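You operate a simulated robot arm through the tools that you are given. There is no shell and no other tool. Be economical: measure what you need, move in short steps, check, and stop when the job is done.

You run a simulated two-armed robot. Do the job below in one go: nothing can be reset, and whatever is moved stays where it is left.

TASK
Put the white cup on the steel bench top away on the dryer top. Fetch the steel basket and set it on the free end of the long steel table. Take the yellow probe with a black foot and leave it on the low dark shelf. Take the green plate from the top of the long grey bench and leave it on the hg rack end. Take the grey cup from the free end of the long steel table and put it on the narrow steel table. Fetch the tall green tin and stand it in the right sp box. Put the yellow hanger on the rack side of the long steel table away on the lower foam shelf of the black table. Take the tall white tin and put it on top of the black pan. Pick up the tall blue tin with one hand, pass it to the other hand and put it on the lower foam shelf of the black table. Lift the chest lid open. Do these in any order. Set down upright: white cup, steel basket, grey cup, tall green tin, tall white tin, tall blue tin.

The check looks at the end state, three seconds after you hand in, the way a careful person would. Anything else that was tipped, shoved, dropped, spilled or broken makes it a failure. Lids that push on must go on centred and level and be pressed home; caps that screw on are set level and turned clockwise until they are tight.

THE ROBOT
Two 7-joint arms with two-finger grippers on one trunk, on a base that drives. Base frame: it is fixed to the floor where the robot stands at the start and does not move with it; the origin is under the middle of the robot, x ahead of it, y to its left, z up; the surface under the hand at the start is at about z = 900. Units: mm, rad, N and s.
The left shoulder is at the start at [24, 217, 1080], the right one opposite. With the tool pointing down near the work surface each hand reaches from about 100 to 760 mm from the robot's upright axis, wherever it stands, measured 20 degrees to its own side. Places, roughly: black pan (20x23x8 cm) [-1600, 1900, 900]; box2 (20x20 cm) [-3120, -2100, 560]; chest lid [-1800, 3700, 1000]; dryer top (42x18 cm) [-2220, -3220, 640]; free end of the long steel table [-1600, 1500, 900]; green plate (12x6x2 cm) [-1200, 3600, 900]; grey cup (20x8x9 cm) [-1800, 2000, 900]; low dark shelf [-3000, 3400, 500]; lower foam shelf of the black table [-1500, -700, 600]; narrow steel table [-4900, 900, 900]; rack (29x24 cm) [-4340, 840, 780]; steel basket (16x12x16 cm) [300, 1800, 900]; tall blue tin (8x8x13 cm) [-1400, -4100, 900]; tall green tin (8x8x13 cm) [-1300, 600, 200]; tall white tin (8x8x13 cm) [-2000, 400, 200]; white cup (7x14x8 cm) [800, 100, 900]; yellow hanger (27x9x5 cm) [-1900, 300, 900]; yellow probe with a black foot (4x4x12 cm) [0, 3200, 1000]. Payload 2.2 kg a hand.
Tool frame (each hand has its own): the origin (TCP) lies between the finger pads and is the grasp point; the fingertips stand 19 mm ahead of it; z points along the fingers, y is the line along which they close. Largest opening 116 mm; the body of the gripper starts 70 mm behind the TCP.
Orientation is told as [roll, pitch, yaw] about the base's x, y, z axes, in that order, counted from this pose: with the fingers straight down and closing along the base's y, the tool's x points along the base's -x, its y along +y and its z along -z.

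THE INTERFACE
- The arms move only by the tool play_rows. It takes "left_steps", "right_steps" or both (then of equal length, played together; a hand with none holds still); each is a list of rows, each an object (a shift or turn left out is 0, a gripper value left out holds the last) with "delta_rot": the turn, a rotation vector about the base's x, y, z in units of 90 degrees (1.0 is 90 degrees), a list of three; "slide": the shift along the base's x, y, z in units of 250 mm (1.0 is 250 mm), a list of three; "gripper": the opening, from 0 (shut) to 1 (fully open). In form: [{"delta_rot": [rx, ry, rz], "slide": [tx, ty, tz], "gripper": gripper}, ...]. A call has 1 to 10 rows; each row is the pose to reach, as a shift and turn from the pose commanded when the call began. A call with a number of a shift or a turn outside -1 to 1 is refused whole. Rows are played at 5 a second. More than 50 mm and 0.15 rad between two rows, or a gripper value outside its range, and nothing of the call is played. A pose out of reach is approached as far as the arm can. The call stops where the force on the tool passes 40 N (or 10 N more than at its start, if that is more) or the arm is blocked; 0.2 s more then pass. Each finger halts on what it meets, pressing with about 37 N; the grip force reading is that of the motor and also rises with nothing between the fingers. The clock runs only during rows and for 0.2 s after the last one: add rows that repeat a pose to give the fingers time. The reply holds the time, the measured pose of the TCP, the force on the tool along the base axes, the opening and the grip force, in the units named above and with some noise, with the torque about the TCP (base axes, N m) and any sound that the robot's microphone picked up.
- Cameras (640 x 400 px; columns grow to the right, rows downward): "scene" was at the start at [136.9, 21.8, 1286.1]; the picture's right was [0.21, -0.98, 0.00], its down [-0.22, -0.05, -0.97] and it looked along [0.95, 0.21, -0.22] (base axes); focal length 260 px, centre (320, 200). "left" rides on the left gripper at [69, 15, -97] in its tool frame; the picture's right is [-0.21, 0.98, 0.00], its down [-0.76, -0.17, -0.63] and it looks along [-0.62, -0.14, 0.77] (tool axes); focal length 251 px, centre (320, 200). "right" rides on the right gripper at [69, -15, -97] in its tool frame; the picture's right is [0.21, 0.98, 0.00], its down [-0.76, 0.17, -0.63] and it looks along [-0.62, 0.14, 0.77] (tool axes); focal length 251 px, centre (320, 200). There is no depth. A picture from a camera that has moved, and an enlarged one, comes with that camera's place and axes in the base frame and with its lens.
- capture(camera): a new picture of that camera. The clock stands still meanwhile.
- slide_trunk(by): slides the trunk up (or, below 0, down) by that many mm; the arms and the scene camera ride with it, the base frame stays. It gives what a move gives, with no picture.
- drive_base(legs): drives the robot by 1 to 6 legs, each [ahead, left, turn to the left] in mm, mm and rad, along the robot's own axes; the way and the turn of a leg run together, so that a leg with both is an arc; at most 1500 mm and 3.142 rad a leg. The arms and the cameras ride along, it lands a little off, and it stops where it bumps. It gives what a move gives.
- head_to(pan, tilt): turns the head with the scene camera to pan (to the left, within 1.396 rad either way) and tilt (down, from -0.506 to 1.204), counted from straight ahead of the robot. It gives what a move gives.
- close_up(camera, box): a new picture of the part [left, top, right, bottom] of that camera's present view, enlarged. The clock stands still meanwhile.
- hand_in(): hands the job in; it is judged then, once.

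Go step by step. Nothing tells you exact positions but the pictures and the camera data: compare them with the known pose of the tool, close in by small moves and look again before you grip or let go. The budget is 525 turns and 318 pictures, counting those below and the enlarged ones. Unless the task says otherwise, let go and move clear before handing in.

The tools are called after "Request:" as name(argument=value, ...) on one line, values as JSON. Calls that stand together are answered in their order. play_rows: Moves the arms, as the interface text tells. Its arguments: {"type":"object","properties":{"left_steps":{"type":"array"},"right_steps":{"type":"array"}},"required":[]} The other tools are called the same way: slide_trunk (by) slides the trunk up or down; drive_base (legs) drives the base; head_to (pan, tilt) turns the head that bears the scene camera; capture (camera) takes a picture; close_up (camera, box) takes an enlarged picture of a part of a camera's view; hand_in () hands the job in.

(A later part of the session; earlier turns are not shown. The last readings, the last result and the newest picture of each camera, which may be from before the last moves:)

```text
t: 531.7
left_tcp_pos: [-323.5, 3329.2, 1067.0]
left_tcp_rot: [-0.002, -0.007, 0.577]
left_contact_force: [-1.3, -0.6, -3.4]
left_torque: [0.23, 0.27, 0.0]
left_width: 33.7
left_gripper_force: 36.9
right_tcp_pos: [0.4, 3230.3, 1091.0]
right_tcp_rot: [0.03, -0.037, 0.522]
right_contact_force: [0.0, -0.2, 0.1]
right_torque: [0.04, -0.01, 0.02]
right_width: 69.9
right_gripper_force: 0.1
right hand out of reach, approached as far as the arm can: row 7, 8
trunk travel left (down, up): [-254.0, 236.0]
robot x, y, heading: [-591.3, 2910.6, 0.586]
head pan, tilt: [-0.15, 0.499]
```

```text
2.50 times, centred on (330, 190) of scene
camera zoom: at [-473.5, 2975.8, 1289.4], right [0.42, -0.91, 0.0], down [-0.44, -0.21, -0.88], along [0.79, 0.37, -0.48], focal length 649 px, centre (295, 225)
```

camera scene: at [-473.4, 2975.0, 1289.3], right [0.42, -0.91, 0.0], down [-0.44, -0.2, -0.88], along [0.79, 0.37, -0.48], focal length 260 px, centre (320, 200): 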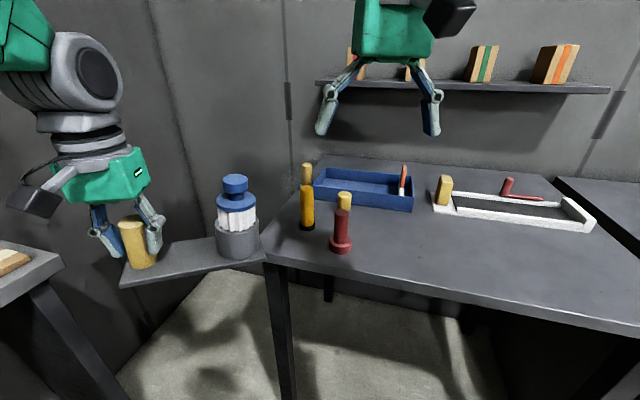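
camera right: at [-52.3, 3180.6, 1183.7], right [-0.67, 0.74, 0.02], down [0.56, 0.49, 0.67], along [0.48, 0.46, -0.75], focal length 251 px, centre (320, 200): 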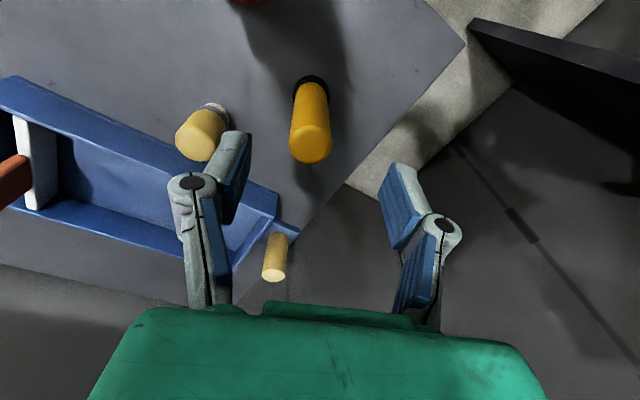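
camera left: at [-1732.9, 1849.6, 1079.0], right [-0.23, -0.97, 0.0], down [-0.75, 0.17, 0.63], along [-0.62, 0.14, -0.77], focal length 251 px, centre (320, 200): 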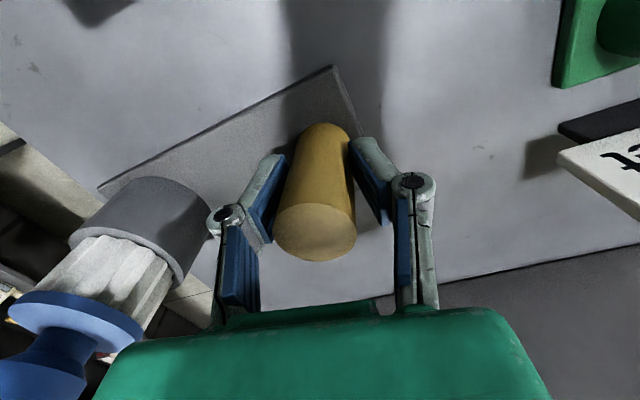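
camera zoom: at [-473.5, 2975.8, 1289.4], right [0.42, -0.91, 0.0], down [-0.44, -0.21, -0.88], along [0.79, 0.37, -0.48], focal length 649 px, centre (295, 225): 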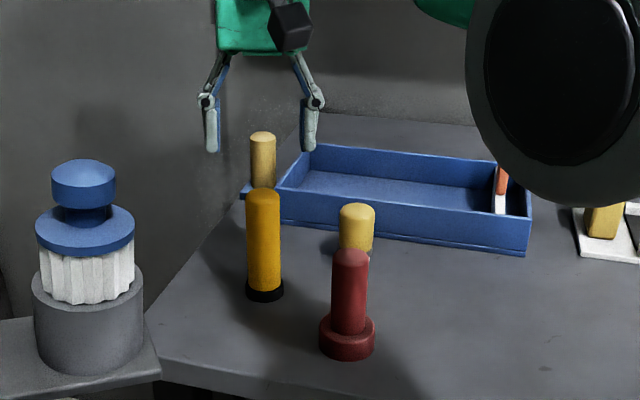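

The probe's top is at [17, 3239, 1022]. I move 25 mm ahead and go down over it.

Request:
drive_base(legs=[[28, 0, 0]])

Request:
play_rows(right_steps=[{"slide": [-0.02, -0.02, -0.15]}, {"slide": [-0.02, -0.02, -0.25]}, {"slide": [-0.02, -0.02, -0.25]}])

Request:
capture(camera="right")

```text
t: 532.6
left_tcp_pos: [-302.2, 3346.3, 1067.2]
left_tcp_rot: [-0.002, -0.009, 0.578]
left_contact_force: [0.7, 1.1, -3.7]
left_torque: [0.19, 0.23, -0.02]
left_width: 33.8
left_gripper_force: 36.8
right_tcp_pos: [22.0, 3246.3, 1090.1]
right_tcp_rot: [0.03, -0.038, 0.521]
right_contact_force: [0.1, -0.7, 0.9]
right_torque: [0.01, -0.01, 0.0]
right_width: 69.7
right_gripper_force: 0.0
trunk travel left (down, up): [-254.0, 236.0]
robot x, y, heading: [-575.6, 2927.8, 0.586]
head pan, tilt: [-0.15, 0.499]
```

```text
t: 533.4
left_tcp_pos: [-303.7, 3345.3, 1068.7]
left_tcp_rot: [-0.001, -0.011, 0.579]
left_contact_force: [0.3, 0.4, -3.6]
left_torque: [0.25, 0.24, -0.01]
left_width: 33.6
left_gripper_force: 36.9
right_tcp_pos: [16.5, 3241.2, 1029.3]
right_tcp_rot: [0.03, -0.043, 0.521]
right_contact_force: [0.1, -0.7, 0.1]
right_torque: [-0.02, -0.05, -0.02]
right_width: 69.6
right_gripper_force: 0.1
trunk travel left (down, up): [-254.0, 236.0]
robot x, y, heading: [-572.9, 2925.8, 0.581]
head pan, tilt: [-0.15, 0.499]
```

```text
112 pictures are left
camera right: at [-35.8, 3190.5, 1122.8], right [-0.67, 0.74, 0.02], down [0.56, 0.49, 0.67], along [0.48, 0.46, -0.74], focal length 251 px, centre (320, 200)
```

right: 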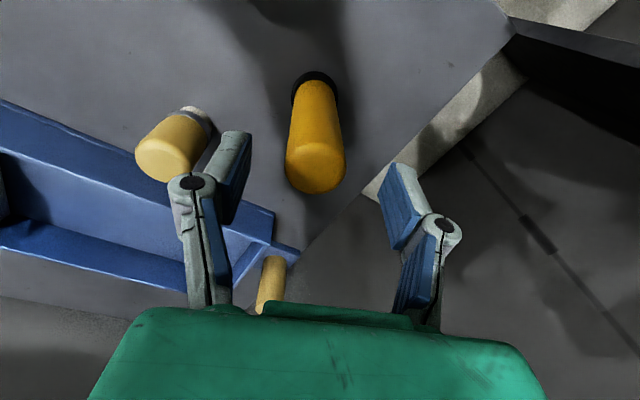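

Request:
play_rows(right_steps=[{"slide": [0, 0, -0.09]}, {"slide": [0, 0, -0.18]}, {"slide": [0, 0, -0.18]}, {"slide": [0, 0, -0.18], "gripper": 0}, {"slide": [0, 0, -0.18], "gripper": 0}, {"slide": [0, 0, -0.18], "gripper": 0}, {"slide": [0, 0, -0.18], "gripper": 0}, {"slide": [0, 0, -0.05]}, {"slide": [0, 0, 0.12]}, {"slide": [0, 0, 0.3]}])

Request:
capture(camera="right")

```text
t: 535.6
left_tcp_pos: [-302.2, 3345.8, 1068.0]
left_tcp_rot: [-0.001, -0.012, 0.578]
left_contact_force: [-0.3, 0.9, -2.7]
left_torque: [0.21, 0.26, -0.01]
left_width: 33.6
left_gripper_force: 37.0
right_tcp_pos: [20.1, 3241.8, 1104.3]
right_tcp_rot: [0.03, -0.038, 0.521]
right_contact_force: [0.7, 0.0, -1.9]
right_torque: [0.02, -0.02, 0.0]
right_width: 34.2
right_gripper_force: 37.0
trunk travel left (down, up): [-254.0, 236.0]
robot x, y, heading: [-566.4, 2929.3, 0.591]
head pan, tilt: [-0.15, 0.499]
```

```text
111 pictures are left
camera right: at [-34.6, 3191.1, 1198.0], right [-0.67, 0.74, 0.02], down [0.56, 0.49, 0.67], along [0.48, 0.46, -0.75], focal length 251 px, centre (320, 200)
```

right: 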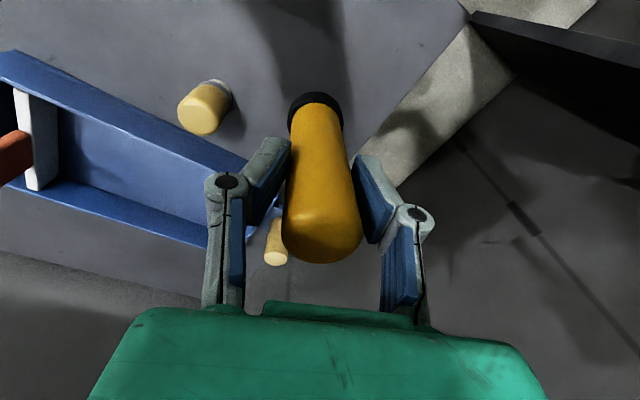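

The probe is held. I draw it in, raise the trunk fully and go west through the gap north of the long table.

Request:
play_rows(right_steps=[{"slide": [-0.15, -0.1, 0]}, {"slide": [-0.3, -0.2, 0]}, {"slide": [-0.45, -0.3, 0]}, {"slide": [-0.6, -0.4, 0]}, {"slide": [-0.7, -0.45, 0]}])

Request:
slide_trunk(by=225)

Request:
drive_base(legs=[[-300, 0, 0], [0, 0, 2.55], [560, 200, 0]])

Request:
head_to(pan=0.0, tilt=0.4)

Request:
capture(camera="scene")

```text
t: 536.8
left_tcp_pos: [-303.1, 3344.4, 1068.2]
left_tcp_rot: [-0.002, -0.011, 0.579]
left_contact_force: [-0.7, -1.1, -3.7]
left_torque: [0.17, 0.24, 0.03]
left_width: 33.7
left_gripper_force: 37.3
right_tcp_pos: [-157.4, 3127.4, 1103.8]
right_tcp_rot: [0.031, -0.04, 0.522]
right_contact_force: [-0.1, 0.4, -1.3]
right_torque: [0.01, -0.01, 0.0]
right_width: 34.0
right_gripper_force: 37.0
trunk travel left (down, up): [-254.0, 236.0]
robot x, y, heading: [-572.4, 2927.9, 0.593]
head pan, tilt: [-0.15, 0.499]
```

```text
t: 539.1
left_tcp_pos: [-301.8, 3344.7, 1293.0]
left_tcp_rot: [-0.001, -0.01, 0.578]
left_contact_force: [0.1, 0.5, -3.2]
left_torque: [0.2, 0.24, -0.01]
left_width: 33.5
left_gripper_force: 37.1
right_tcp_pos: [-156.8, 3129.1, 1329.8]
right_tcp_rot: [0.03, -0.04, 0.522]
right_contact_force: [0.0, -0.1, -1.3]
right_torque: [-0.03, 0.02, 0.02]
right_width: 34.0
right_gripper_force: 36.8
trunk travel left (down, up): [-479.0, 11.0]
robot x, y, heading: [-573.9, 2930.8, 0.59]
head pan, tilt: [-0.15, 0.499]
```

```text
t: 550.2
left_tcp_pos: [-1831.2, 2370.0, 1294.4]
left_tcp_rot: [0.003, -0.01, 3.13]
left_contact_force: [-0.2, 0.1, -2.4]
left_torque: [-0.32, -0.13, 0.02]
left_width: 33.8
left_gripper_force: 37.2
right_tcp_pos: [-1831.7, 2631.6, 1328.9]
right_tcp_rot: [0.033, -0.043, 3.075]
right_contact_force: [-0.4, 0.1, -1.8]
right_torque: [-0.04, -0.03, 0.02]
right_width: 34.1
right_gripper_force: 36.9
trunk travel left (down, up): [-479.0, 11.0]
robot x, y, heading: [-1379.5, 2563.6, -3.143]
head pan, tilt: [-0.15, 0.499]
```

```text
t: 550.9
left_tcp_pos: [-1830.1, 2365.4, 1293.6]
left_tcp_rot: [-0.003, -0.012, 3.132]
left_contact_force: [-0.3, -0.9, -3.5]
left_torque: [-0.33, -0.15, -0.02]
left_width: 33.7
left_gripper_force: 36.6
right_tcp_pos: [-1830.4, 2625.2, 1330.3]
right_tcp_rot: [0.031, -0.041, 3.076]
right_contact_force: [0.1, 0.3, -1.7]
right_torque: [-0.02, 0.0, -0.02]
right_width: 34.0
right_gripper_force: 37.1
trunk travel left (down, up): [-479.0, 11.0]
robot x, y, heading: [-1374.5, 2565.1, -3.139]
head pan, tilt: [0.0, 0.4]
```

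```text
110 pictures are left
camera scene: at [-1511.8, 2561.8, 1523.3], right [0.0, 1.0, 0.0], down [0.39, 0.0, -0.92], along [-0.92, 0.0, -0.39], focal length 260 px, centre (320, 200)
```

scene: 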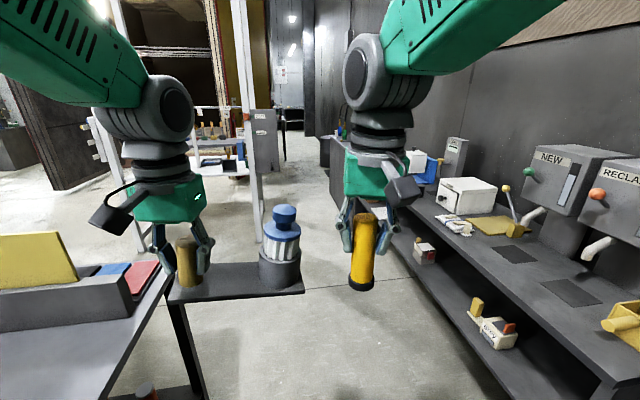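

The corridor is wide enough and the low dark shelf is the black bench's lower shelf on the right. I drive along it and face it.

Request:
drive_base(legs=[[1200, 130, 0], [0, 0, -1.3]])

Request:
head_to(pan=0.0, tilt=0.75)

Request:
capture(camera="scene")

```text
t: 560.1
left_tcp_pos: [-2889.4, 2814.5, 1293.8]
left_tcp_rot: [-0.002, -0.012, 1.841]
left_contact_force: [0.2, -0.6, -3.1]
left_torque: [-0.2, 0.31, -0.01]
left_width: 34.0
left_gripper_force: 37.0
right_tcp_pos: [-2639.6, 2887.0, 1329.9]
right_tcp_rot: [0.03, -0.043, 1.785]
right_contact_force: [-0.2, -0.2, -1.8]
right_torque: [-0.01, 0.01, -0.02]
right_width: 34.1
right_gripper_force: 37.8
trunk travel left (down, up): [-479.0, 11.0]
robot x, y, heading: [-2572.7, 2437.2, 1.849]
head pan, tilt: [0.0, 0.4]
```

```text
t: 561.0
left_tcp_pos: [-2888.9, 2811.9, 1295.4]
left_tcp_rot: [-0.002, -0.016, 1.842]
left_contact_force: [1.3, -0.2, -4.2]
left_torque: [-0.17, 0.3, 0.03]
left_width: 33.7
left_gripper_force: 36.7
right_tcp_pos: [-2638.4, 2883.2, 1331.5]
right_tcp_rot: [0.033, -0.044, 1.787]
right_contact_force: [0.0, -0.3, -1.0]
right_torque: [0.0, 0.02, -0.01]
right_width: 34.1
right_gripper_force: 36.9
trunk travel left (down, up): [-479.0, 11.0]
robot x, y, heading: [-2575.4, 2437.2, 1.856]
head pan, tilt: [0.0, 0.75]
```

```text
109 pictures are left
camera scene: at [-2605.9, 2557.7, 1492.4], right [0.96, 0.28, 0.0], down [0.19, -0.66, -0.73], along [-0.2, 0.7, -0.68], focal length 260 px, centre (320, 200)
```

scene: 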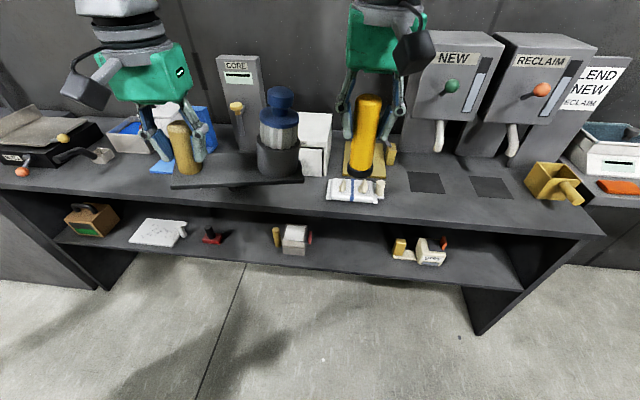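

I choose the gap on the lower shelf near [-2665, 3240]. I lower the trunk partly and turn the right hand to point forward, so the probe will lie on the shelf.

Request:
slide_trunk(by=-225)

Request:
drive_base(legs=[[0, 0, -0.105]])

Request:
play_rows(right_steps=[{"slide": [0, 0, -0.1], "delta_rot": [0.09, 0.016, 0]}, {"slide": [0, 0, -0.2], "delta_rot": [0.18, 0.032, 0]}, {"slide": [0, 0, -0.3], "delta_rot": [0.27, 0.048, 0]}, {"slide": [0, 0, -0.4], "delta_rot": [0.36, 0.064, 0]}, {"slide": [0, 0, -0.5], "delta_rot": [0.45, 0.08, 0]}, {"slide": [0, 0, -0.6], "delta_rot": [0.54, 0.096, 0]}, {"slide": [0, 0, -0.7], "delta_rot": [0.63, 0.112, 0]}, {"slide": [0, 0, -0.8], "delta_rot": [0.72, 0.128, 0]}, {"slide": [0, 0, -0.9], "delta_rot": [0.81, 0.144, 0]}, {"slide": [0, 0, -1], "delta_rot": [0.89, 0.158, 0]}])

Request:
play_rows(right_steps=[{"slide": [0, 0, -0.18]}, {"slide": [0, 0, -0.36]}, {"slide": [0, 0, -0.54]}, {"slide": [0, 0, -0.72]}, {"slide": [0, 0, -0.9]}])

Request:
capture(camera="scene")

```text
t: 563.4
left_tcp_pos: [-2886.6, 2811.1, 1069.7]
left_tcp_rot: [-0.002, -0.014, 1.841]
left_contact_force: [-1.0, -0.8, -3.1]
left_torque: [-0.17, 0.23, -0.02]
left_width: 33.7
left_gripper_force: 37.0
right_tcp_pos: [-2637.9, 2884.2, 1106.8]
right_tcp_rot: [0.032, -0.045, 1.786]
right_contact_force: [0.4, -0.1, -2.0]
right_torque: [-0.03, -0.01, -0.02]
right_width: 33.9
right_gripper_force: 37.4
trunk travel left (down, up): [-254.0, 236.0]
robot x, y, heading: [-2572.7, 2432.5, 1.851]
head pan, tilt: [0.0, 0.75]
```

```text
t: 564.3
left_tcp_pos: [-2848.6, 2842.6, 1070.5]
left_tcp_rot: [-0.001, -0.015, 1.735]
left_contact_force: [-0.8, 0.1, -2.8]
left_torque: [-0.18, 0.29, 0.01]
left_width: 33.7
left_gripper_force: 37.2
right_tcp_pos: [-2590.4, 2888.1, 1105.9]
right_tcp_rot: [0.03, -0.046, 1.679]
right_contact_force: [0.1, 0.3, -0.8]
right_torque: [-0.02, 0.0, 0.02]
right_width: 34.0
right_gripper_force: 38.0
trunk travel left (down, up): [-254.0, 236.0]
robot x, y, heading: [-2573.8, 2433.4, 1.745]
head pan, tilt: [0.0, 0.75]
```

```text
t: 566.5
left_tcp_pos: [-2845.6, 2839.7, 1072.0]
left_tcp_rot: [0.0, -0.017, 1.733]
left_contact_force: [-0.3, -0.4, -3.9]
left_torque: [-0.15, 0.31, 0.04]
left_width: 34.1
left_gripper_force: 36.8
right_tcp_pos: [-2588.8, 2885.4, 856.1]
right_tcp_rot: [0.614, -1.45, 1.157]
right_contact_force: [-0.6, 0.3, -1.4]
right_torque: [-0.02, -0.02, 0.01]
right_width: 34.1
right_gripper_force: 36.7
right hand out of reach, approached as far as the arm can: row 4, 5
trunk travel left (down, up): [-254.0, 236.0]
robot x, y, heading: [-2572.7, 2438.4, 1.742]
head pan, tilt: [0.0, 0.75]
```

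```text
t: 567.7
left_tcp_pos: [-2846.1, 2840.4, 1070.3]
left_tcp_rot: [-0.002, -0.019, 1.736]
left_contact_force: [0.2, 0.1, -2.1]
left_torque: [-0.16, 0.29, 0.01]
left_width: 33.8
left_gripper_force: 37.0
right_tcp_pos: [-2589.5, 2887.5, 631.1]
right_tcp_rot: [0.594, -1.448, 1.177]
right_contact_force: [0.1, -0.4, -2.6]
right_torque: [-0.05, -0.04, 0.01]
right_width: 34.1
right_gripper_force: 37.1
trunk travel left (down, up): [-254.0, 236.0]
robot x, y, heading: [-2571.9, 2432.4, 1.75]
head pan, tilt: [0.0, 0.75]
```

```text
108 pictures are left
camera scene: at [-2593.0, 2560.4, 1267.3], right [0.98, 0.17, 0.0], down [0.12, -0.67, -0.73], along [-0.13, 0.72, -0.69], focal length 260 px, centre (320, 200)
```

scene: 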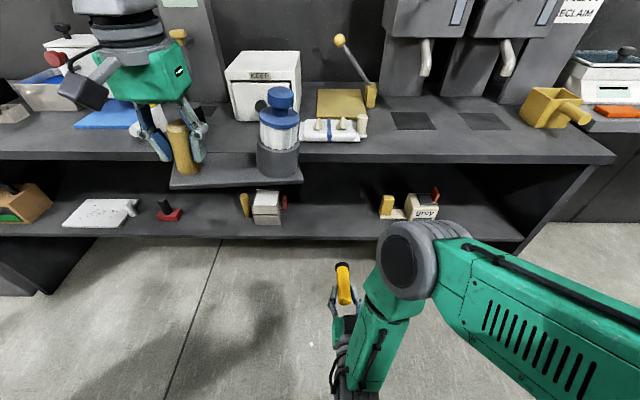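

Request:
play_rows(right_steps=[{"slide": [0, 0, -0.12]}, {"slide": [0, 0, -0.24]}, {"slide": [0, 0, -0.3]}, {"slide": [0, 0, -0.3]}])

Request:
drive_base(legs=[[200, 10, 0]])

Request:
capture(camera="scene")

Request:
capture(camera="right")

```text
t: 568.7
left_tcp_pos: [-2846.7, 2839.8, 1071.7]
left_tcp_rot: [-0.001, -0.017, 1.737]
left_contact_force: [-0.3, -0.9, -3.5]
left_torque: [-0.17, 0.32, 0.01]
left_width: 34.2
left_gripper_force: 36.8
right_tcp_pos: [-2580.8, 2894.8, 560.5]
right_tcp_rot: [0.581, -1.462, 1.179]
right_contact_force: [-0.1, -0.4, -1.7]
right_torque: [-0.01, -0.03, -0.02]
right_width: 33.6
right_gripper_force: 37.1
trunk travel left (down, up): [-254.0, 236.0]
robot x, y, heading: [-2576.8, 2431.8, 1.749]
head pan, tilt: [0.0, 0.75]
```

```text
t: 570.3
left_tcp_pos: [-2891.7, 3037.3, 1070.5]
left_tcp_rot: [-0.001, -0.016, 1.738]
left_contact_force: [0.2, -0.4, -4.6]
left_torque: [-0.2, 0.27, 0.03]
left_width: 34.0
left_gripper_force: 37.5
right_tcp_pos: [-2624.2, 3089.2, 555.4]
right_tcp_rot: [0.523, -1.456, 1.231]
right_contact_force: [0.1, 0.3, -1.3]
right_torque: [-0.02, -0.01, 0.04]
right_width: 34.0
right_gripper_force: 36.8
trunk travel left (down, up): [-254.0, 236.0]
robot x, y, heading: [-2620.2, 2630.6, 1.747]
head pan, tilt: [0.0, 0.75]
```

```text
107 pictures are left
camera scene: at [-2638.7, 2756.9, 1267.3], right [0.98, 0.17, 0.0], down [0.12, -0.67, -0.73], along [-0.13, 0.72, -0.69], focal length 260 px, centre (320, 200)
```

scene: 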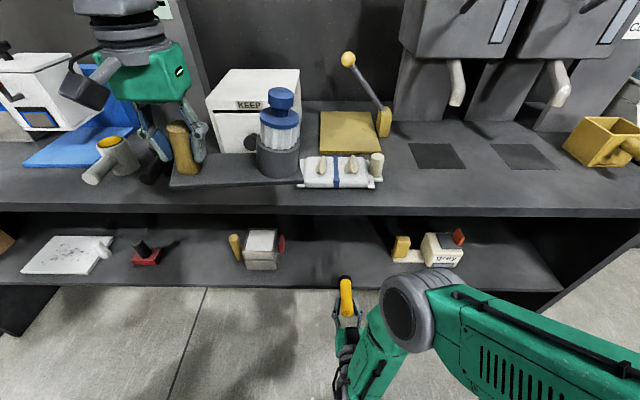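

```text
106 pictures are left
camera right: at [-2592.4, 2990.5, 496.1], right [-0.97, -0.2, -0.16], down [-0.02, -0.57, 0.82], along [-0.25, 0.8, 0.54], focal length 251 px, centre (320, 200)
```

right: 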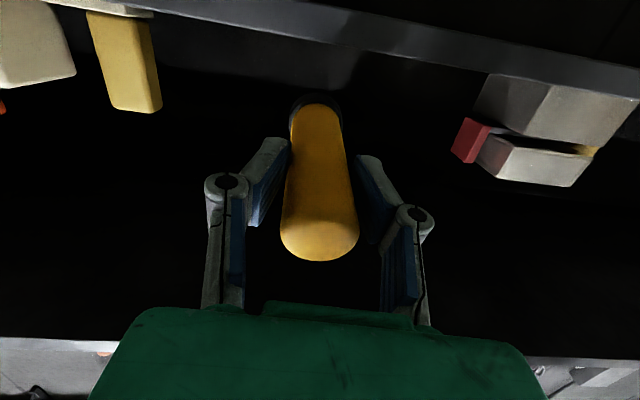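

Request:
play_rows(right_steps=[{"slide": [-0.05, 0.15, 0]}, {"slide": [-0.1, 0.3, 0]}, {"slide": [-0.14, 0.44, 0]}, {"slide": [-0.176, 0.58, 0]}, {"slide": [-0.176, 0.58, 0]}])

Request:
capture(camera="right")

Request:
close_up(camera="scene", box=[200, 180, 480, 355])

```text
t: 571.7
left_tcp_pos: [-2890.5, 3030.8, 1073.8]
left_tcp_rot: [0.0, -0.021, 1.736]
left_contact_force: [-0.1, -0.1, -2.9]
left_torque: [-0.15, 0.29, -0.02]
left_width: 33.6
left_gripper_force: 36.2
right_tcp_pos: [-2642.1, 3252.8, 563.3]
right_tcp_rot: [0.452, -1.488, 1.273]
right_contact_force: [-0.1, -0.8, -1.2]
right_torque: [-0.06, -0.01, 0.0]
right_width: 34.2
right_gripper_force: 37.0
trunk travel left (down, up): [-254.0, 236.0]
robot x, y, heading: [-2617.9, 2634.8, 1.748]
head pan, tilt: [0.0, 0.75]
stopped in row 5 (right hand): the arm was blocked; the commanded pose is now the measured one
```

```text
105 pictures are left
camera right: at [-2612.4, 3155.0, 503.4], right [-0.97, -0.17, -0.18], down [-0.05, -0.59, 0.81], along [-0.24, 0.79, 0.56], focal length 251 px, centre (320, 200)
```

right: 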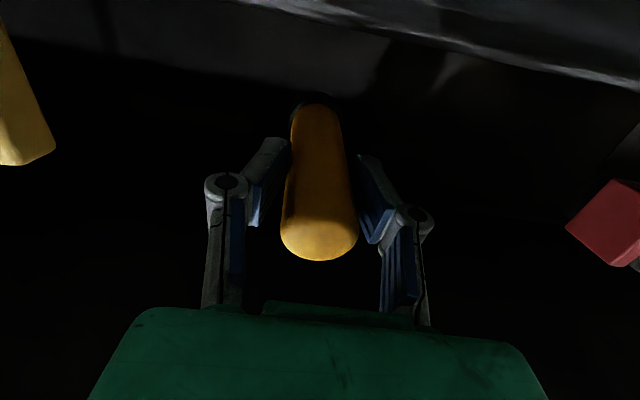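

```text
2.29 times, centred on (340, 268) of scene
camera zoom: at [-2638.5, 2756.4, 1267.3], right [0.98, 0.17, 0.0], down [0.12, -0.67, -0.73], along [-0.13, 0.72, -0.68], focal length 593 px, centre (274, 46)
```

zoom: 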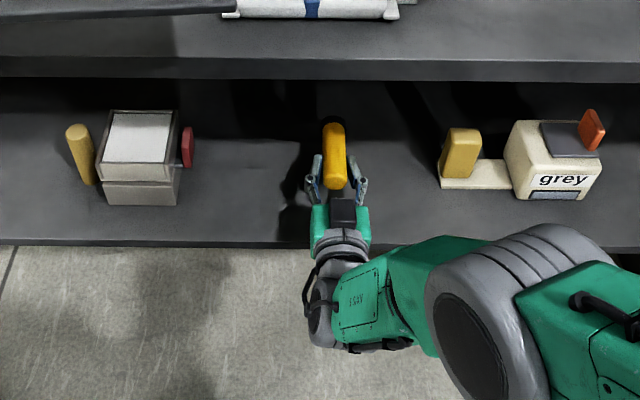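

The camera mount is at the shelf's edge. I pull back 25 mm, lower and release there.

Request:
play_rows(right_steps=[{"slide": [0, -0.06, 0]}, {"slide": [0, -0.1, 0]}, {"slide": [0, -0.1, -0.06]}, {"slide": [0, -0.1, -0.12]}, {"slide": [0, -0.1, -0.14]}, {"slide": [0, -0.1, -0.14]}])

Request:
close_up(camera="scene", box=[240, 200, 440, 325])

Request:
capture(camera="right")

```text
t: 573.3
left_tcp_pos: [-2890.5, 3027.2, 1074.4]
left_tcp_rot: [0.001, -0.024, 1.735]
left_contact_force: [1.2, -0.1, -2.4]
left_torque: [-0.15, 0.26, 0.01]
left_width: 33.7
left_gripper_force: 37.0
right_tcp_pos: [-2617.9, 3256.4, 545.6]
right_tcp_rot: [0.307, -1.532, 1.395]
right_contact_force: [-0.7, 0.2, -1.7]
right_torque: [-0.05, 0.03, 0.02]
right_width: 33.9
right_gripper_force: 37.0
trunk travel left (down, up): [-254.0, 236.0]
robot x, y, heading: [-2614.3, 2629.2, 1.744]
head pan, tilt: [0.0, 0.75]
stopped in row 6 (right hand): the arm was blocked; the commanded pose is now the measured one
```

```text
3.20 times, centred on (340, 262) of scene
camera zoom: at [-2638.3, 2756.1, 1267.4], right [0.98, 0.17, 0.0], down [0.12, -0.67, -0.73], along [-0.13, 0.72, -0.68], focal length 830 px, centre (256, 0)
```

zoom: 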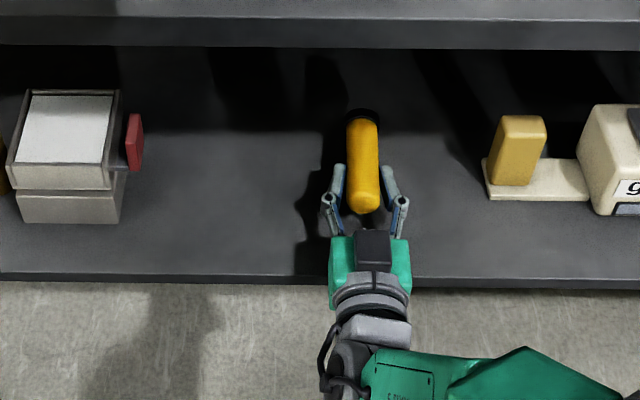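

```text
102 pictures are left
camera right: at [-2589.5, 3161.0, 480.1], right [-0.97, -0.14, -0.2], down [-0.08, -0.62, 0.78], along [-0.23, 0.77, 0.59], focal length 251 px, centre (320, 200)
```

right: 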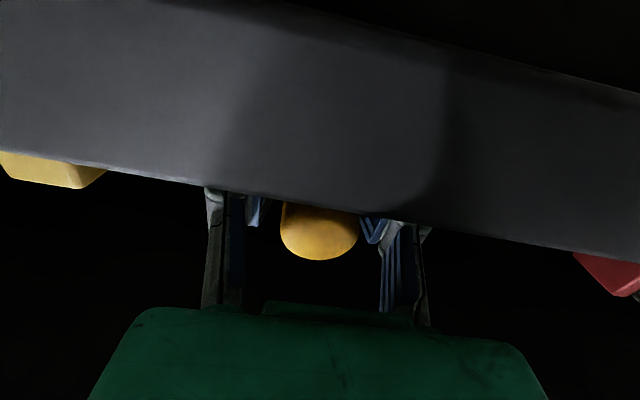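

The arm is at a limit, so I use the base and trunk: 20 mm back, then down.

Request:
drive_base(legs=[[-22, 0, 0]])

Request:
slide_trunk(by=-18)

Request:
close_up(camera="scene", box=[240, 200, 440, 325])

```text
t: 574.1
left_tcp_pos: [-2886.4, 3007.3, 1075.1]
left_tcp_rot: [0.001, -0.025, 1.738]
left_contact_force: [0.6, 0.3, -3.8]
left_torque: [-0.14, 0.29, 0.05]
left_width: 33.7
left_gripper_force: 36.2
right_tcp_pos: [-2614.8, 3235.2, 544.9]
right_tcp_rot: [0.339, -1.532, 1.363]
right_contact_force: [0.2, 0.4, -1.5]
right_torque: [-0.12, -0.03, -0.01]
right_width: 33.7
right_gripper_force: 36.7
trunk travel left (down, up): [-254.0, 236.0]
robot x, y, heading: [-2613.8, 2610.2, 1.748]
head pan, tilt: [0.0, 0.75]
```

```text
t: 574.7
left_tcp_pos: [-2884.7, 3002.8, 1058.9]
left_tcp_rot: [0.0, -0.029, 1.736]
left_contact_force: [-0.2, -1.5, -3.2]
left_torque: [-0.14, 0.26, 0.02]
left_width: 34.1
left_gripper_force: 37.1
right_tcp_pos: [-2612.9, 3233.7, 528.4]
right_tcp_rot: [0.33, -1.539, 1.371]
right_contact_force: [0.4, 0.1, 0.4]
right_torque: [-0.03, -0.01, 0.02]
right_width: 34.1
right_gripper_force: 36.7
trunk travel left (down, up): [-236.0, 254.0]
robot x, y, heading: [-2613.6, 2611.9, 1.749]
head pan, tilt: [0.0, 0.75]
```

```text
3.20 times, centred on (340, 262) of scene
camera zoom: at [-2634.5, 2734.3, 1249.4], right [0.98, 0.17, 0.0], down [0.12, -0.67, -0.73], along [-0.13, 0.72, -0.68], focal length 830 px, centre (256, 0)
```

zoom: 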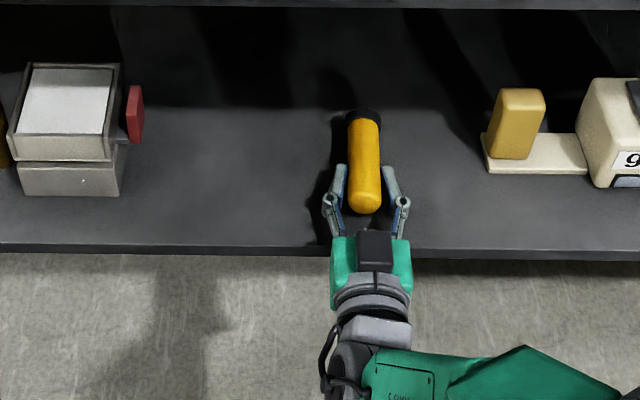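

The probe rests on the shelf. I open and back straight out.

Request:
play_rows(right_steps=[{"gripper": 0.36}, {"gripper": 0.42}, {"gripper": 0.5}, {"gripper": 0.55}])

Request:
drive_base(legs=[[-200, 0, 0]])

Request:
capture(camera="scene")

```text
t: 575.7
left_tcp_pos: [-2885.5, 3003.2, 1057.9]
left_tcp_rot: [-0.001, -0.027, 1.733]
left_contact_force: [-1.3, 0.2, -3.1]
left_torque: [-0.13, 0.29, 0.05]
left_width: 33.8
left_gripper_force: 36.6
right_tcp_pos: [-2614.2, 3235.1, 528.4]
right_tcp_rot: [0.359, -1.536, 1.342]
right_contact_force: [0.2, 0.6, -0.7]
right_torque: [0.01, 0.03, 0.01]
right_width: 63.8
right_gripper_force: 0.0
trunk travel left (down, up): [-236.0, 254.0]
robot x, y, heading: [-2614.8, 2610.3, 1.746]
head pan, tilt: [0.0, 0.75]
```

```text
t: 577.3
left_tcp_pos: [-2850.2, 2805.2, 1059.6]
left_tcp_rot: [0.0, -0.03, 1.735]
left_contact_force: [0.3, -1.0, -3.3]
left_torque: [-0.13, 0.29, -0.03]
left_width: 33.6
left_gripper_force: 37.5
right_tcp_pos: [-2578.3, 3038.3, 528.8]
right_tcp_rot: [0.335, -1.536, 1.366]
right_contact_force: [-0.3, -0.3, -0.5]
right_torque: [-0.03, -0.02, 0.02]
right_width: 63.9
right_gripper_force: 0.0
trunk travel left (down, up): [-236.0, 254.0]
robot x, y, heading: [-2582.6, 2414.1, 1.747]
head pan, tilt: [0.0, 0.75]
```

```text
100 pictures are left
camera scene: at [-2599.6, 2538.2, 1249.4], right [0.98, 0.17, 0.0], down [0.12, -0.67, -0.73], along [-0.13, 0.72, -0.68], focal length 260 px, centre (320, 200)
```

scene: 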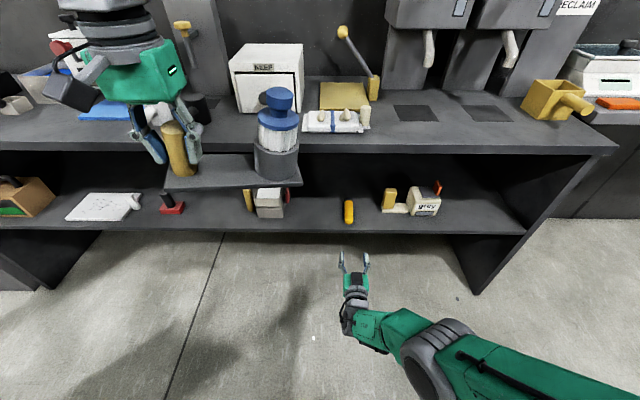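

The probe lies on the low dark shelf. I bring the right hand back to neutral and carry the grey cup to the south-west.

Request:
play_rows(right_steps=[{"slide": [0, -0.02, 0.1], "delta_rot": [-0.092, -0.016, 0]}, {"slide": [0, -0.04, 0.2], "delta_rot": [-0.184, -0.033, 0]}, {"slide": [0, -0.06, 0.3], "delta_rot": [-0.276, -0.049, 0]}, {"slide": [0, -0.08, 0.4], "delta_rot": [-0.368, -0.065, 0]}, {"slide": [0, -0.1, 0.5], "delta_rot": [-0.46, -0.082, 0]}, {"slide": [0, -0.12, 0.6], "delta_rot": [-0.552, -0.098, 0]}, {"slide": [0, -0.14, 0.7], "delta_rot": [-0.644, -0.115, 0]}, {"slide": [0, -0.16, 0.8], "delta_rot": [-0.736, -0.131, 0]}, {"slide": [0, -0.18, 0.9], "delta_rot": [-0.828, -0.147, 0]}, {"slide": [0, -0.2, 1], "delta_rot": [-0.92, -0.164, 0]}])

Request:
slide_trunk(by=150)

Request:
drive_base(legs=[[0, 0, 1.394], [0, 0, 0.786], [850, 0, 0]])

Request:
head_to(pan=-0.1, tilt=0.3)

Request:
capture(camera="scene")

```text
t: 579.5
left_tcp_pos: [-2849.1, 2804.1, 1061.4]
left_tcp_rot: [0.003, -0.032, 1.735]
left_contact_force: [0.5, 0.5, -3.8]
left_torque: [-0.15, 0.29, -0.02]
left_width: 33.9
left_gripper_force: 36.9
right_tcp_pos: [-2578.8, 2987.9, 779.6]
right_tcp_rot: [-0.043, -0.073, 1.735]
right_contact_force: [-0.4, -0.6, -0.4]
right_torque: [-0.04, 0.0, -0.01]
right_width: 64.0
right_gripper_force: 0.0
trunk travel left (down, up): [-236.0, 254.0]
robot x, y, heading: [-2575.4, 2413.4, 1.745]
head pan, tilt: [0.0, 0.75]
```

```text
t: 581.3
left_tcp_pos: [-2850.4, 2804.6, 1209.1]
left_tcp_rot: [0.0, -0.031, 1.735]
left_contact_force: [0.3, 0.6, -4.2]
left_torque: [-0.16, 0.3, 0.0]
left_width: 33.9
left_gripper_force: 36.8
right_tcp_pos: [-2577.1, 2988.7, 929.0]
right_tcp_rot: [-0.048, -0.074, 1.734]
right_contact_force: [-0.2, -0.7, -0.3]
right_torque: [0.02, 0.01, -0.02]
right_width: 63.9
right_gripper_force: 0.0
trunk travel left (down, up): [-386.0, 104.0]
robot x, y, heading: [-2582.0, 2416.5, 1.749]
head pan, tilt: [0.0, 0.75]
```

```text
t: 591.3
left_tcp_pos: [-3359.3, 1371.8, 1211.4]
left_tcp_rot: [0.0, -0.03, -2.376]
left_contact_force: [-0.2, 0.8, -4.2]
left_torque: [-0.14, -0.31, 0.0]
left_width: 33.9
left_gripper_force: 36.8
right_tcp_pos: [-3663.3, 1491.9, 929.2]
right_tcp_rot: [-0.048, -0.073, -2.38]
right_contact_force: [0.6, -0.3, -0.2]
right_torque: [0.01, -0.02, 0.0]
right_width: 63.8
right_gripper_force: 0.1
trunk travel left (down, up): [-386.0, 104.0]
robot x, y, heading: [-3190.6, 1815.7, -2.368]
head pan, tilt: [0.0, 0.75]
```

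```text
t: 592.2
left_tcp_pos: [-3357.3, 1373.6, 1211.3]
left_tcp_rot: [-0.001, -0.034, -2.377]
left_contact_force: [-0.6, 0.2, -3.0]
left_torque: [-0.14, -0.31, 0.01]
left_width: 33.9
left_gripper_force: 37.0
right_tcp_pos: [-3662.9, 1494.9, 931.5]
right_tcp_rot: [-0.047, -0.077, -2.378]
right_contact_force: [0.0, 0.0, 0.3]
right_torque: [-0.02, 0.01, 0.01]
right_width: 64.1
right_gripper_force: 0.0
trunk travel left (down, up): [-386.0, 104.0]
robot x, y, heading: [-3189.4, 1812.4, -2.368]
head pan, tilt: [-0.099, 0.3]
```

```text
99 pictures are left
camera scene: at [-3292.0, 1726.7, 1439.6], right [-0.63, 0.78, 0.0], down [0.23, 0.19, -0.95], along [-0.74, -0.6, -0.3], focal length 260 px, centre (320, 200)
```

scene: 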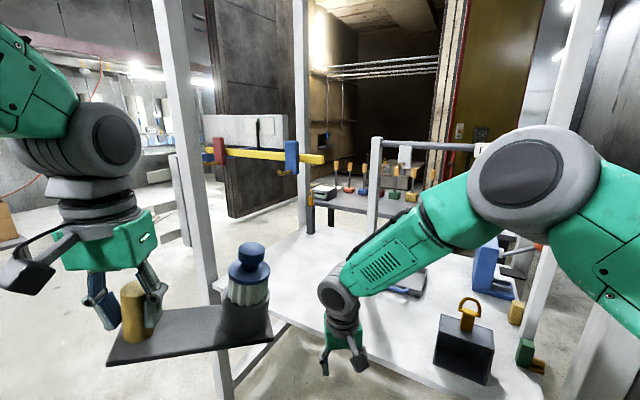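

I am right beside the white rack frame. The narrow steel table is behind it and is best reached from the south. I back off and drive around.

Request:
drive_base(legs=[[-250, 0, 0], [0, 0, 0.797], [1500, 0, 0], [400, 0, 0], [0, 0, -1.571], [1100, 0, 0]])

Request:
head_to(pan=-0.6, tilt=0.35)

Request:
capture(camera="scene")

```text
t: 614.2
left_tcp_pos: [-4523.3, -129.4, 1211.6]
left_tcp_rot: [0.0, -0.035, -3.13]
left_contact_force: [-0.4, 0.0, -3.8]
left_torque: [-0.3, -0.1, -0.02]
left_width: 33.8
left_gripper_force: 37.6
right_tcp_pos: [-4665.0, 168.3, 931.1]
right_tcp_rot: [-0.047, -0.078, -3.13]
right_contact_force: [-0.1, 0.1, 0.0]
right_torque: [0.0, 0.0, 0.0]
right_width: 63.7
right_gripper_force: 0.1
trunk travel left (down, up): [-386.0, 104.0]
robot x, y, heading: [-4104.1, 77.9, -3.123]
head pan, tilt: [-0.099, 0.3]
```

```text
t: 615.1
left_tcp_pos: [-4519.9, -128.4, 1212.7]
left_tcp_rot: [0.0, -0.037, -3.129]
left_contact_force: [0.1, 0.8, -3.7]
left_torque: [-0.3, -0.1, -0.02]
left_width: 34.1
left_gripper_force: 37.0
right_tcp_pos: [-4661.9, 168.3, 932.4]
right_tcp_rot: [-0.048, -0.081, -3.13]
right_contact_force: [0.3, 0.1, 0.1]
right_torque: [-0.02, 0.0, -0.03]
right_width: 63.7
right_gripper_force: 0.0
trunk travel left (down, up): [-386.0, 104.0]
robot x, y, heading: [-4098.9, 80.2, -3.12]
head pan, tilt: [-0.6, 0.351]
```

```text
98 pictures are left
camera scene: at [-4220.7, 130.1, 1435.0], right [0.55, 0.84, 0.0], down [0.29, -0.19, -0.94], along [-0.79, 0.51, -0.35], focal length 260 px, centre (320, 200)
```

scene: 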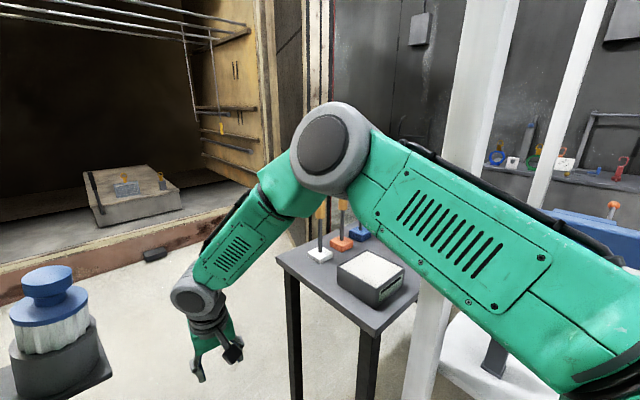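

I go on to the south end of the narrow table and face it.

Request:
drive_base(legs=[[650, 350, 0], [0, 0, -1.59]])

Request:
head_to(pan=-0.1, tilt=0.45)

Request:
capture(camera="scene")

```text
t: 623.0
left_tcp_pos: [-4940.5, 140.9, 1213.2]
left_tcp_rot: [-0.001, -0.037, 1.558]
left_contact_force: [0.0, -0.5, -3.5]
left_torque: [-0.1, 0.34, 0.0]
left_width: 33.8
left_gripper_force: 37.1
right_tcp_pos: [-4639.6, 276.5, 933.3]
right_tcp_rot: [-0.048, -0.079, 1.559]
right_contact_force: [-0.2, -0.1, 0.4]
right_torque: [-0.02, -0.02, 0.0]
right_width: 63.7
right_gripper_force: 0.0
trunk travel left (down, up): [-386.0, 104.0]
robot x, y, heading: [-4739.1, -280.6, 1.571]
head pan, tilt: [-0.6, 0.351]
```

```text
t: 623.9
left_tcp_pos: [-4939.8, 137.4, 1213.3]
left_tcp_rot: [0.001, -0.042, 1.558]
left_contact_force: [0.4, 1.2, -3.7]
left_torque: [-0.11, 0.3, 0.02]
left_width: 33.8
left_gripper_force: 36.9
right_tcp_pos: [-4640.4, 273.1, 933.9]
right_tcp_rot: [-0.047, -0.082, 1.559]
right_contact_force: [-0.6, -0.2, 0.1]
right_torque: [0.01, 0.01, 0.02]
right_width: 64.0
right_gripper_force: 0.1
trunk travel left (down, up): [-386.0, 104.0]
robot x, y, heading: [-4741.2, -281.1, 1.571]
head pan, tilt: [-0.099, 0.45]
```

```text
97 pictures are left
camera scene: at [-4731.0, -146.2, 1425.7], right [0.99, -0.1, 0.0], down [-0.04, -0.44, -0.9], along [0.09, 0.89, -0.44], focal length 260 px, centre (320, 200)
```

scene: 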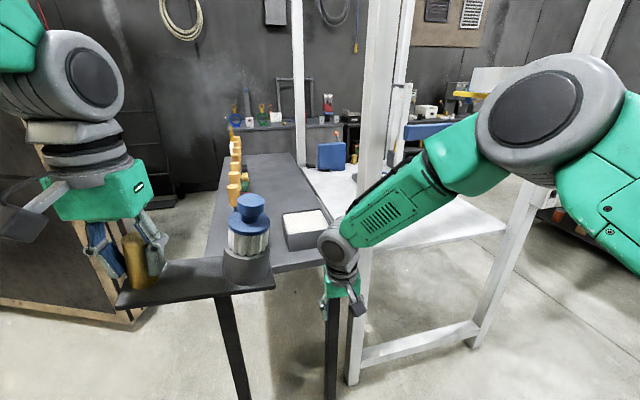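

I see the free part of the narrow table around [-4830, 800], beyond the small box. I tuck the right hand away and drive in with the cup high.

Request:
play_rows(right_steps=[{"slide": [0.02, -0.08, 0.16]}, {"slide": [0.04, -0.16, 0.32]}, {"slide": [0.06, -0.26, 0.48]}, {"slide": [0.08, -0.36, 0.64]}, {"slide": [0.1, -0.48, 0.8]}, {"slide": [0.1, -0.6, 0.95]}, {"slide": [0.1, -0.75, 1]}])

Request:
drive_base(legs=[[400, -55, 0]])

Request:
head_to(pan=0.05, tilt=0.6)

Request:
capture(camera="scene")

```text
refused: row 5 steps farther than a row can; nothing moved
```

```text
t: 626.4
left_tcp_pos: [-4891.5, 522.3, 1217.9]
left_tcp_rot: [-0.005, -0.054, 1.557]
left_contact_force: [-0.6, 0.7, -3.0]
left_torque: [-0.14, 0.34, -0.02]
left_width: 34.0
left_gripper_force: 37.0
right_tcp_pos: [-4593.5, 657.0, 941.5]
right_tcp_rot: [-0.058, -0.091, 1.568]
right_contact_force: [1.1, -5.7, 2.6]
right_torque: [-0.07, 0.07, 0.3]
right_width: 63.8
right_gripper_force: 0.1
trunk travel left (down, up): [-386.0, 104.0]
robot x, y, heading: [-4688.2, 116.2, 1.567]
head pan, tilt: [-0.099, 0.45]
```

```text
t: 627.1
left_tcp_pos: [-4882.6, 523.5, 1217.6]
left_tcp_rot: [-0.003, -0.048, 1.556]
left_contact_force: [-0.3, 0.1, -2.6]
left_torque: [-0.13, 0.31, 0.01]
left_width: 34.0
left_gripper_force: 36.9
right_tcp_pos: [-4596.7, 658.5, 940.7]
right_tcp_rot: [-0.048, -0.091, 1.584]
right_contact_force: [2.5, -7.4, 3.2]
right_torque: [0.0, 0.14, 0.28]
right_width: 63.9
right_gripper_force: 0.1
trunk travel left (down, up): [-386.0, 104.0]
robot x, y, heading: [-4686.3, 116.9, 1.568]
head pan, tilt: [0.051, 0.6]
```

```text
96 pictures are left
camera scene: at [-4724.2, 220.5, 1414.5], right [1.0, 0.05, 0.03], down [0.05, -0.55, -0.83], along [-0.02, 0.83, -0.55], focal length 260 px, centre (320, 200)
```

scene: 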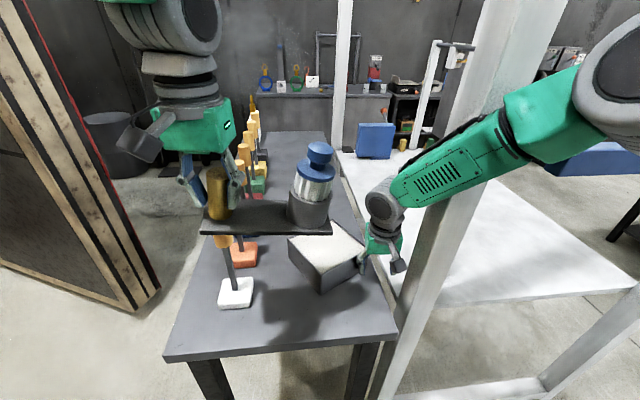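

Because the arm tuck was refused, the right hand bumped the small box on the narrow table and turned it. I lift the hand off and look closely.

Request:
play_rows(right_steps=[{"slide": [0, -0.03, 0.1]}, {"slide": [0, -0.05, 0.25]}, {"slide": [0, -0.1, 0.42]}, {"slide": [0, -0.15, 0.6]}, {"slide": [0, -0.2, 0.78]}, {"slide": [0, -0.25, 0.95]}])

Request:
capture(camera="right")

Request:
close_up(camera="scene", box=[180, 190, 420, 350])

```text
t: 628.5
left_tcp_pos: [-4877.1, 537.9, 1213.5]
left_tcp_rot: [0.006, -0.037, 1.557]
left_contact_force: [1.0, -0.5, -3.6]
left_torque: [-0.12, 0.29, 0.02]
left_width: 33.8
left_gripper_force: 37.5
right_tcp_pos: [-4583.5, 607.9, 1171.5]
right_tcp_rot: [-0.043, -0.077, 1.567]
right_contact_force: [-0.7, 0.6, -0.3]
right_torque: [0.02, -0.02, 0.02]
right_width: 63.9
right_gripper_force: 0.1
trunk travel left (down, up): [-386.0, 104.0]
robot x, y, heading: [-4682.9, 115.0, 1.571]
head pan, tilt: [0.051, 0.6]
```

```text
95 pictures are left
camera right: at [-4572.2, 532.1, 1262.3], right [-0.98, -0.21, -0.06], down [-0.19, 0.71, 0.68], along [-0.1, 0.68, -0.73], focal length 251 px, centre (320, 200)
```

right: 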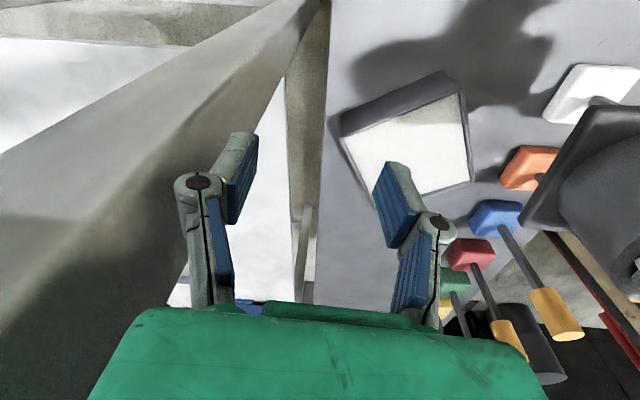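

```text
2.50 times, centred on (300, 270) of scene
camera zoom: at [-4694.2, 246.2, 1412.5], right [1.0, 0.05, 0.0], down [0.03, -0.57, -0.82], along [-0.04, 0.82, -0.57], focal length 649 px, centre (370, 25)
```

zoom: 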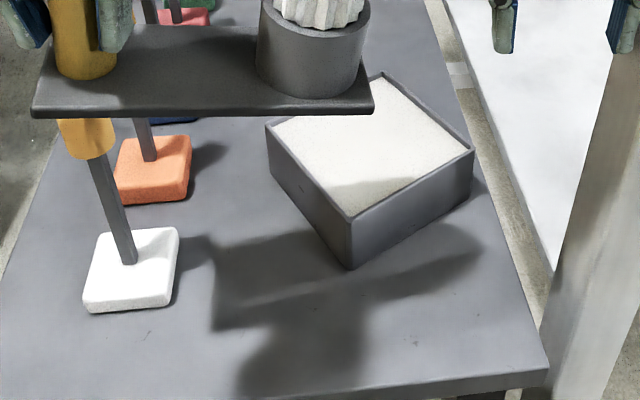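

The box (side 137 mm) moved about 60 mm and turned 27 degrees. I will push it gently back: first a single-finger push from the north on its east part.

Request:
play_rows(right_steps=[{"slide": [-0.07, 0.15, 0], "gripper": 0}, {"slide": [-0.14, 0.3, 0]}, {"slide": [-0.21, 0.45, 0]}, {"slide": [-0.29, 0.63, 0]}, {"slide": [-0.29, 0.64, -0.18]}, {"slide": [-0.29, 0.64, -0.36]}, {"slide": [-0.29, 0.64, -0.54]}, {"slide": [-0.29, 0.64, -0.72]}, {"slide": [-0.29, 0.64, -0.9]}, {"slide": [-0.29, 0.64, -0.9]}])

Request:
close_up(camera="scene", box=[180, 190, 420, 350])

```text
t: 630.7
left_tcp_pos: [-4871.5, 541.6, 1213.0]
left_tcp_rot: [0.011, -0.033, 1.555]
left_contact_force: [-0.4, 0.1, -3.1]
left_torque: [-0.09, 0.31, -0.02]
left_width: 33.9
left_gripper_force: 36.9
right_tcp_pos: [-4652.3, 770.3, 943.6]
right_tcp_rot: [-0.037, -0.074, 1.567]
right_contact_force: [0.2, -0.1, 0.5]
right_torque: [-0.03, 0.05, -0.01]
right_width: 0.0
right_gripper_force: 28.7
trunk travel left (down, up): [-386.0, 104.0]
robot x, y, heading: [-4686.9, 113.6, 1.565]
head pan, tilt: [0.051, 0.6]
```

```text
2.50 times, centred on (300, 270) of scene
camera zoom: at [-4687.8, 250.6, 1412.0], right [1.0, 0.05, 0.0], down [0.03, -0.57, -0.82], along [-0.04, 0.82, -0.57], focal length 649 px, centre (370, 25)
```

zoom: 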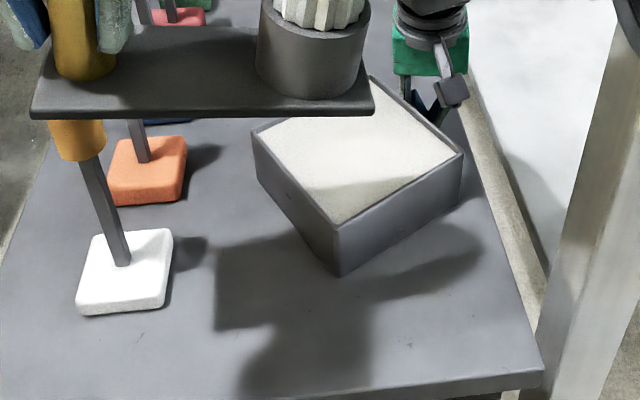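

Request:
play_rows(right_steps=[{"slide": [0, -0.06, 0]}, {"slide": [0, -0.12, 0]}, {"slide": [0, -0.18, 0]}, {"slide": [0, -0.23, 0]}, {"slide": [0, -0.28, 0]}, {"slide": [0, -0.33, 0]}, {"slide": [0, -0.33, 0]}])

Request:
close_up(camera="scene", box=[180, 190, 420, 350])

```text
t: 632.3
left_tcp_pos: [-4871.8, 540.2, 1214.0]
left_tcp_rot: [0.011, -0.036, 1.555]
left_contact_force: [0.2, 0.4, -4.6]
left_torque: [-0.09, 0.35, -0.01]
left_width: 34.1
left_gripper_force: 37.3
right_tcp_pos: [-4646.9, 686.3, 942.1]
right_tcp_rot: [-0.036, -0.069, 1.56]
right_contact_force: [5.6, 1.3, -2.4]
right_torque: [-0.02, 0.05, 0.01]
right_width: 0.2
right_gripper_force: 28.0
trunk travel left (down, up): [-386.0, 104.0]
robot x, y, heading: [-4684.8, 117.4, 1.564]
head pan, tilt: [0.051, 0.6]
```

```text
2.50 times, centred on (300, 270) of scene
camera zoom: at [-4687.0, 250.1, 1412.0], right [1.0, 0.05, 0.0], down [0.03, -0.57, -0.82], along [-0.04, 0.82, -0.57], focal length 649 px, centre (370, 25)
```

zoom: 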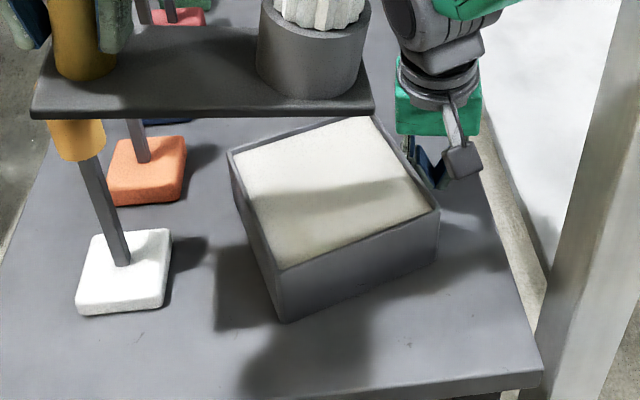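

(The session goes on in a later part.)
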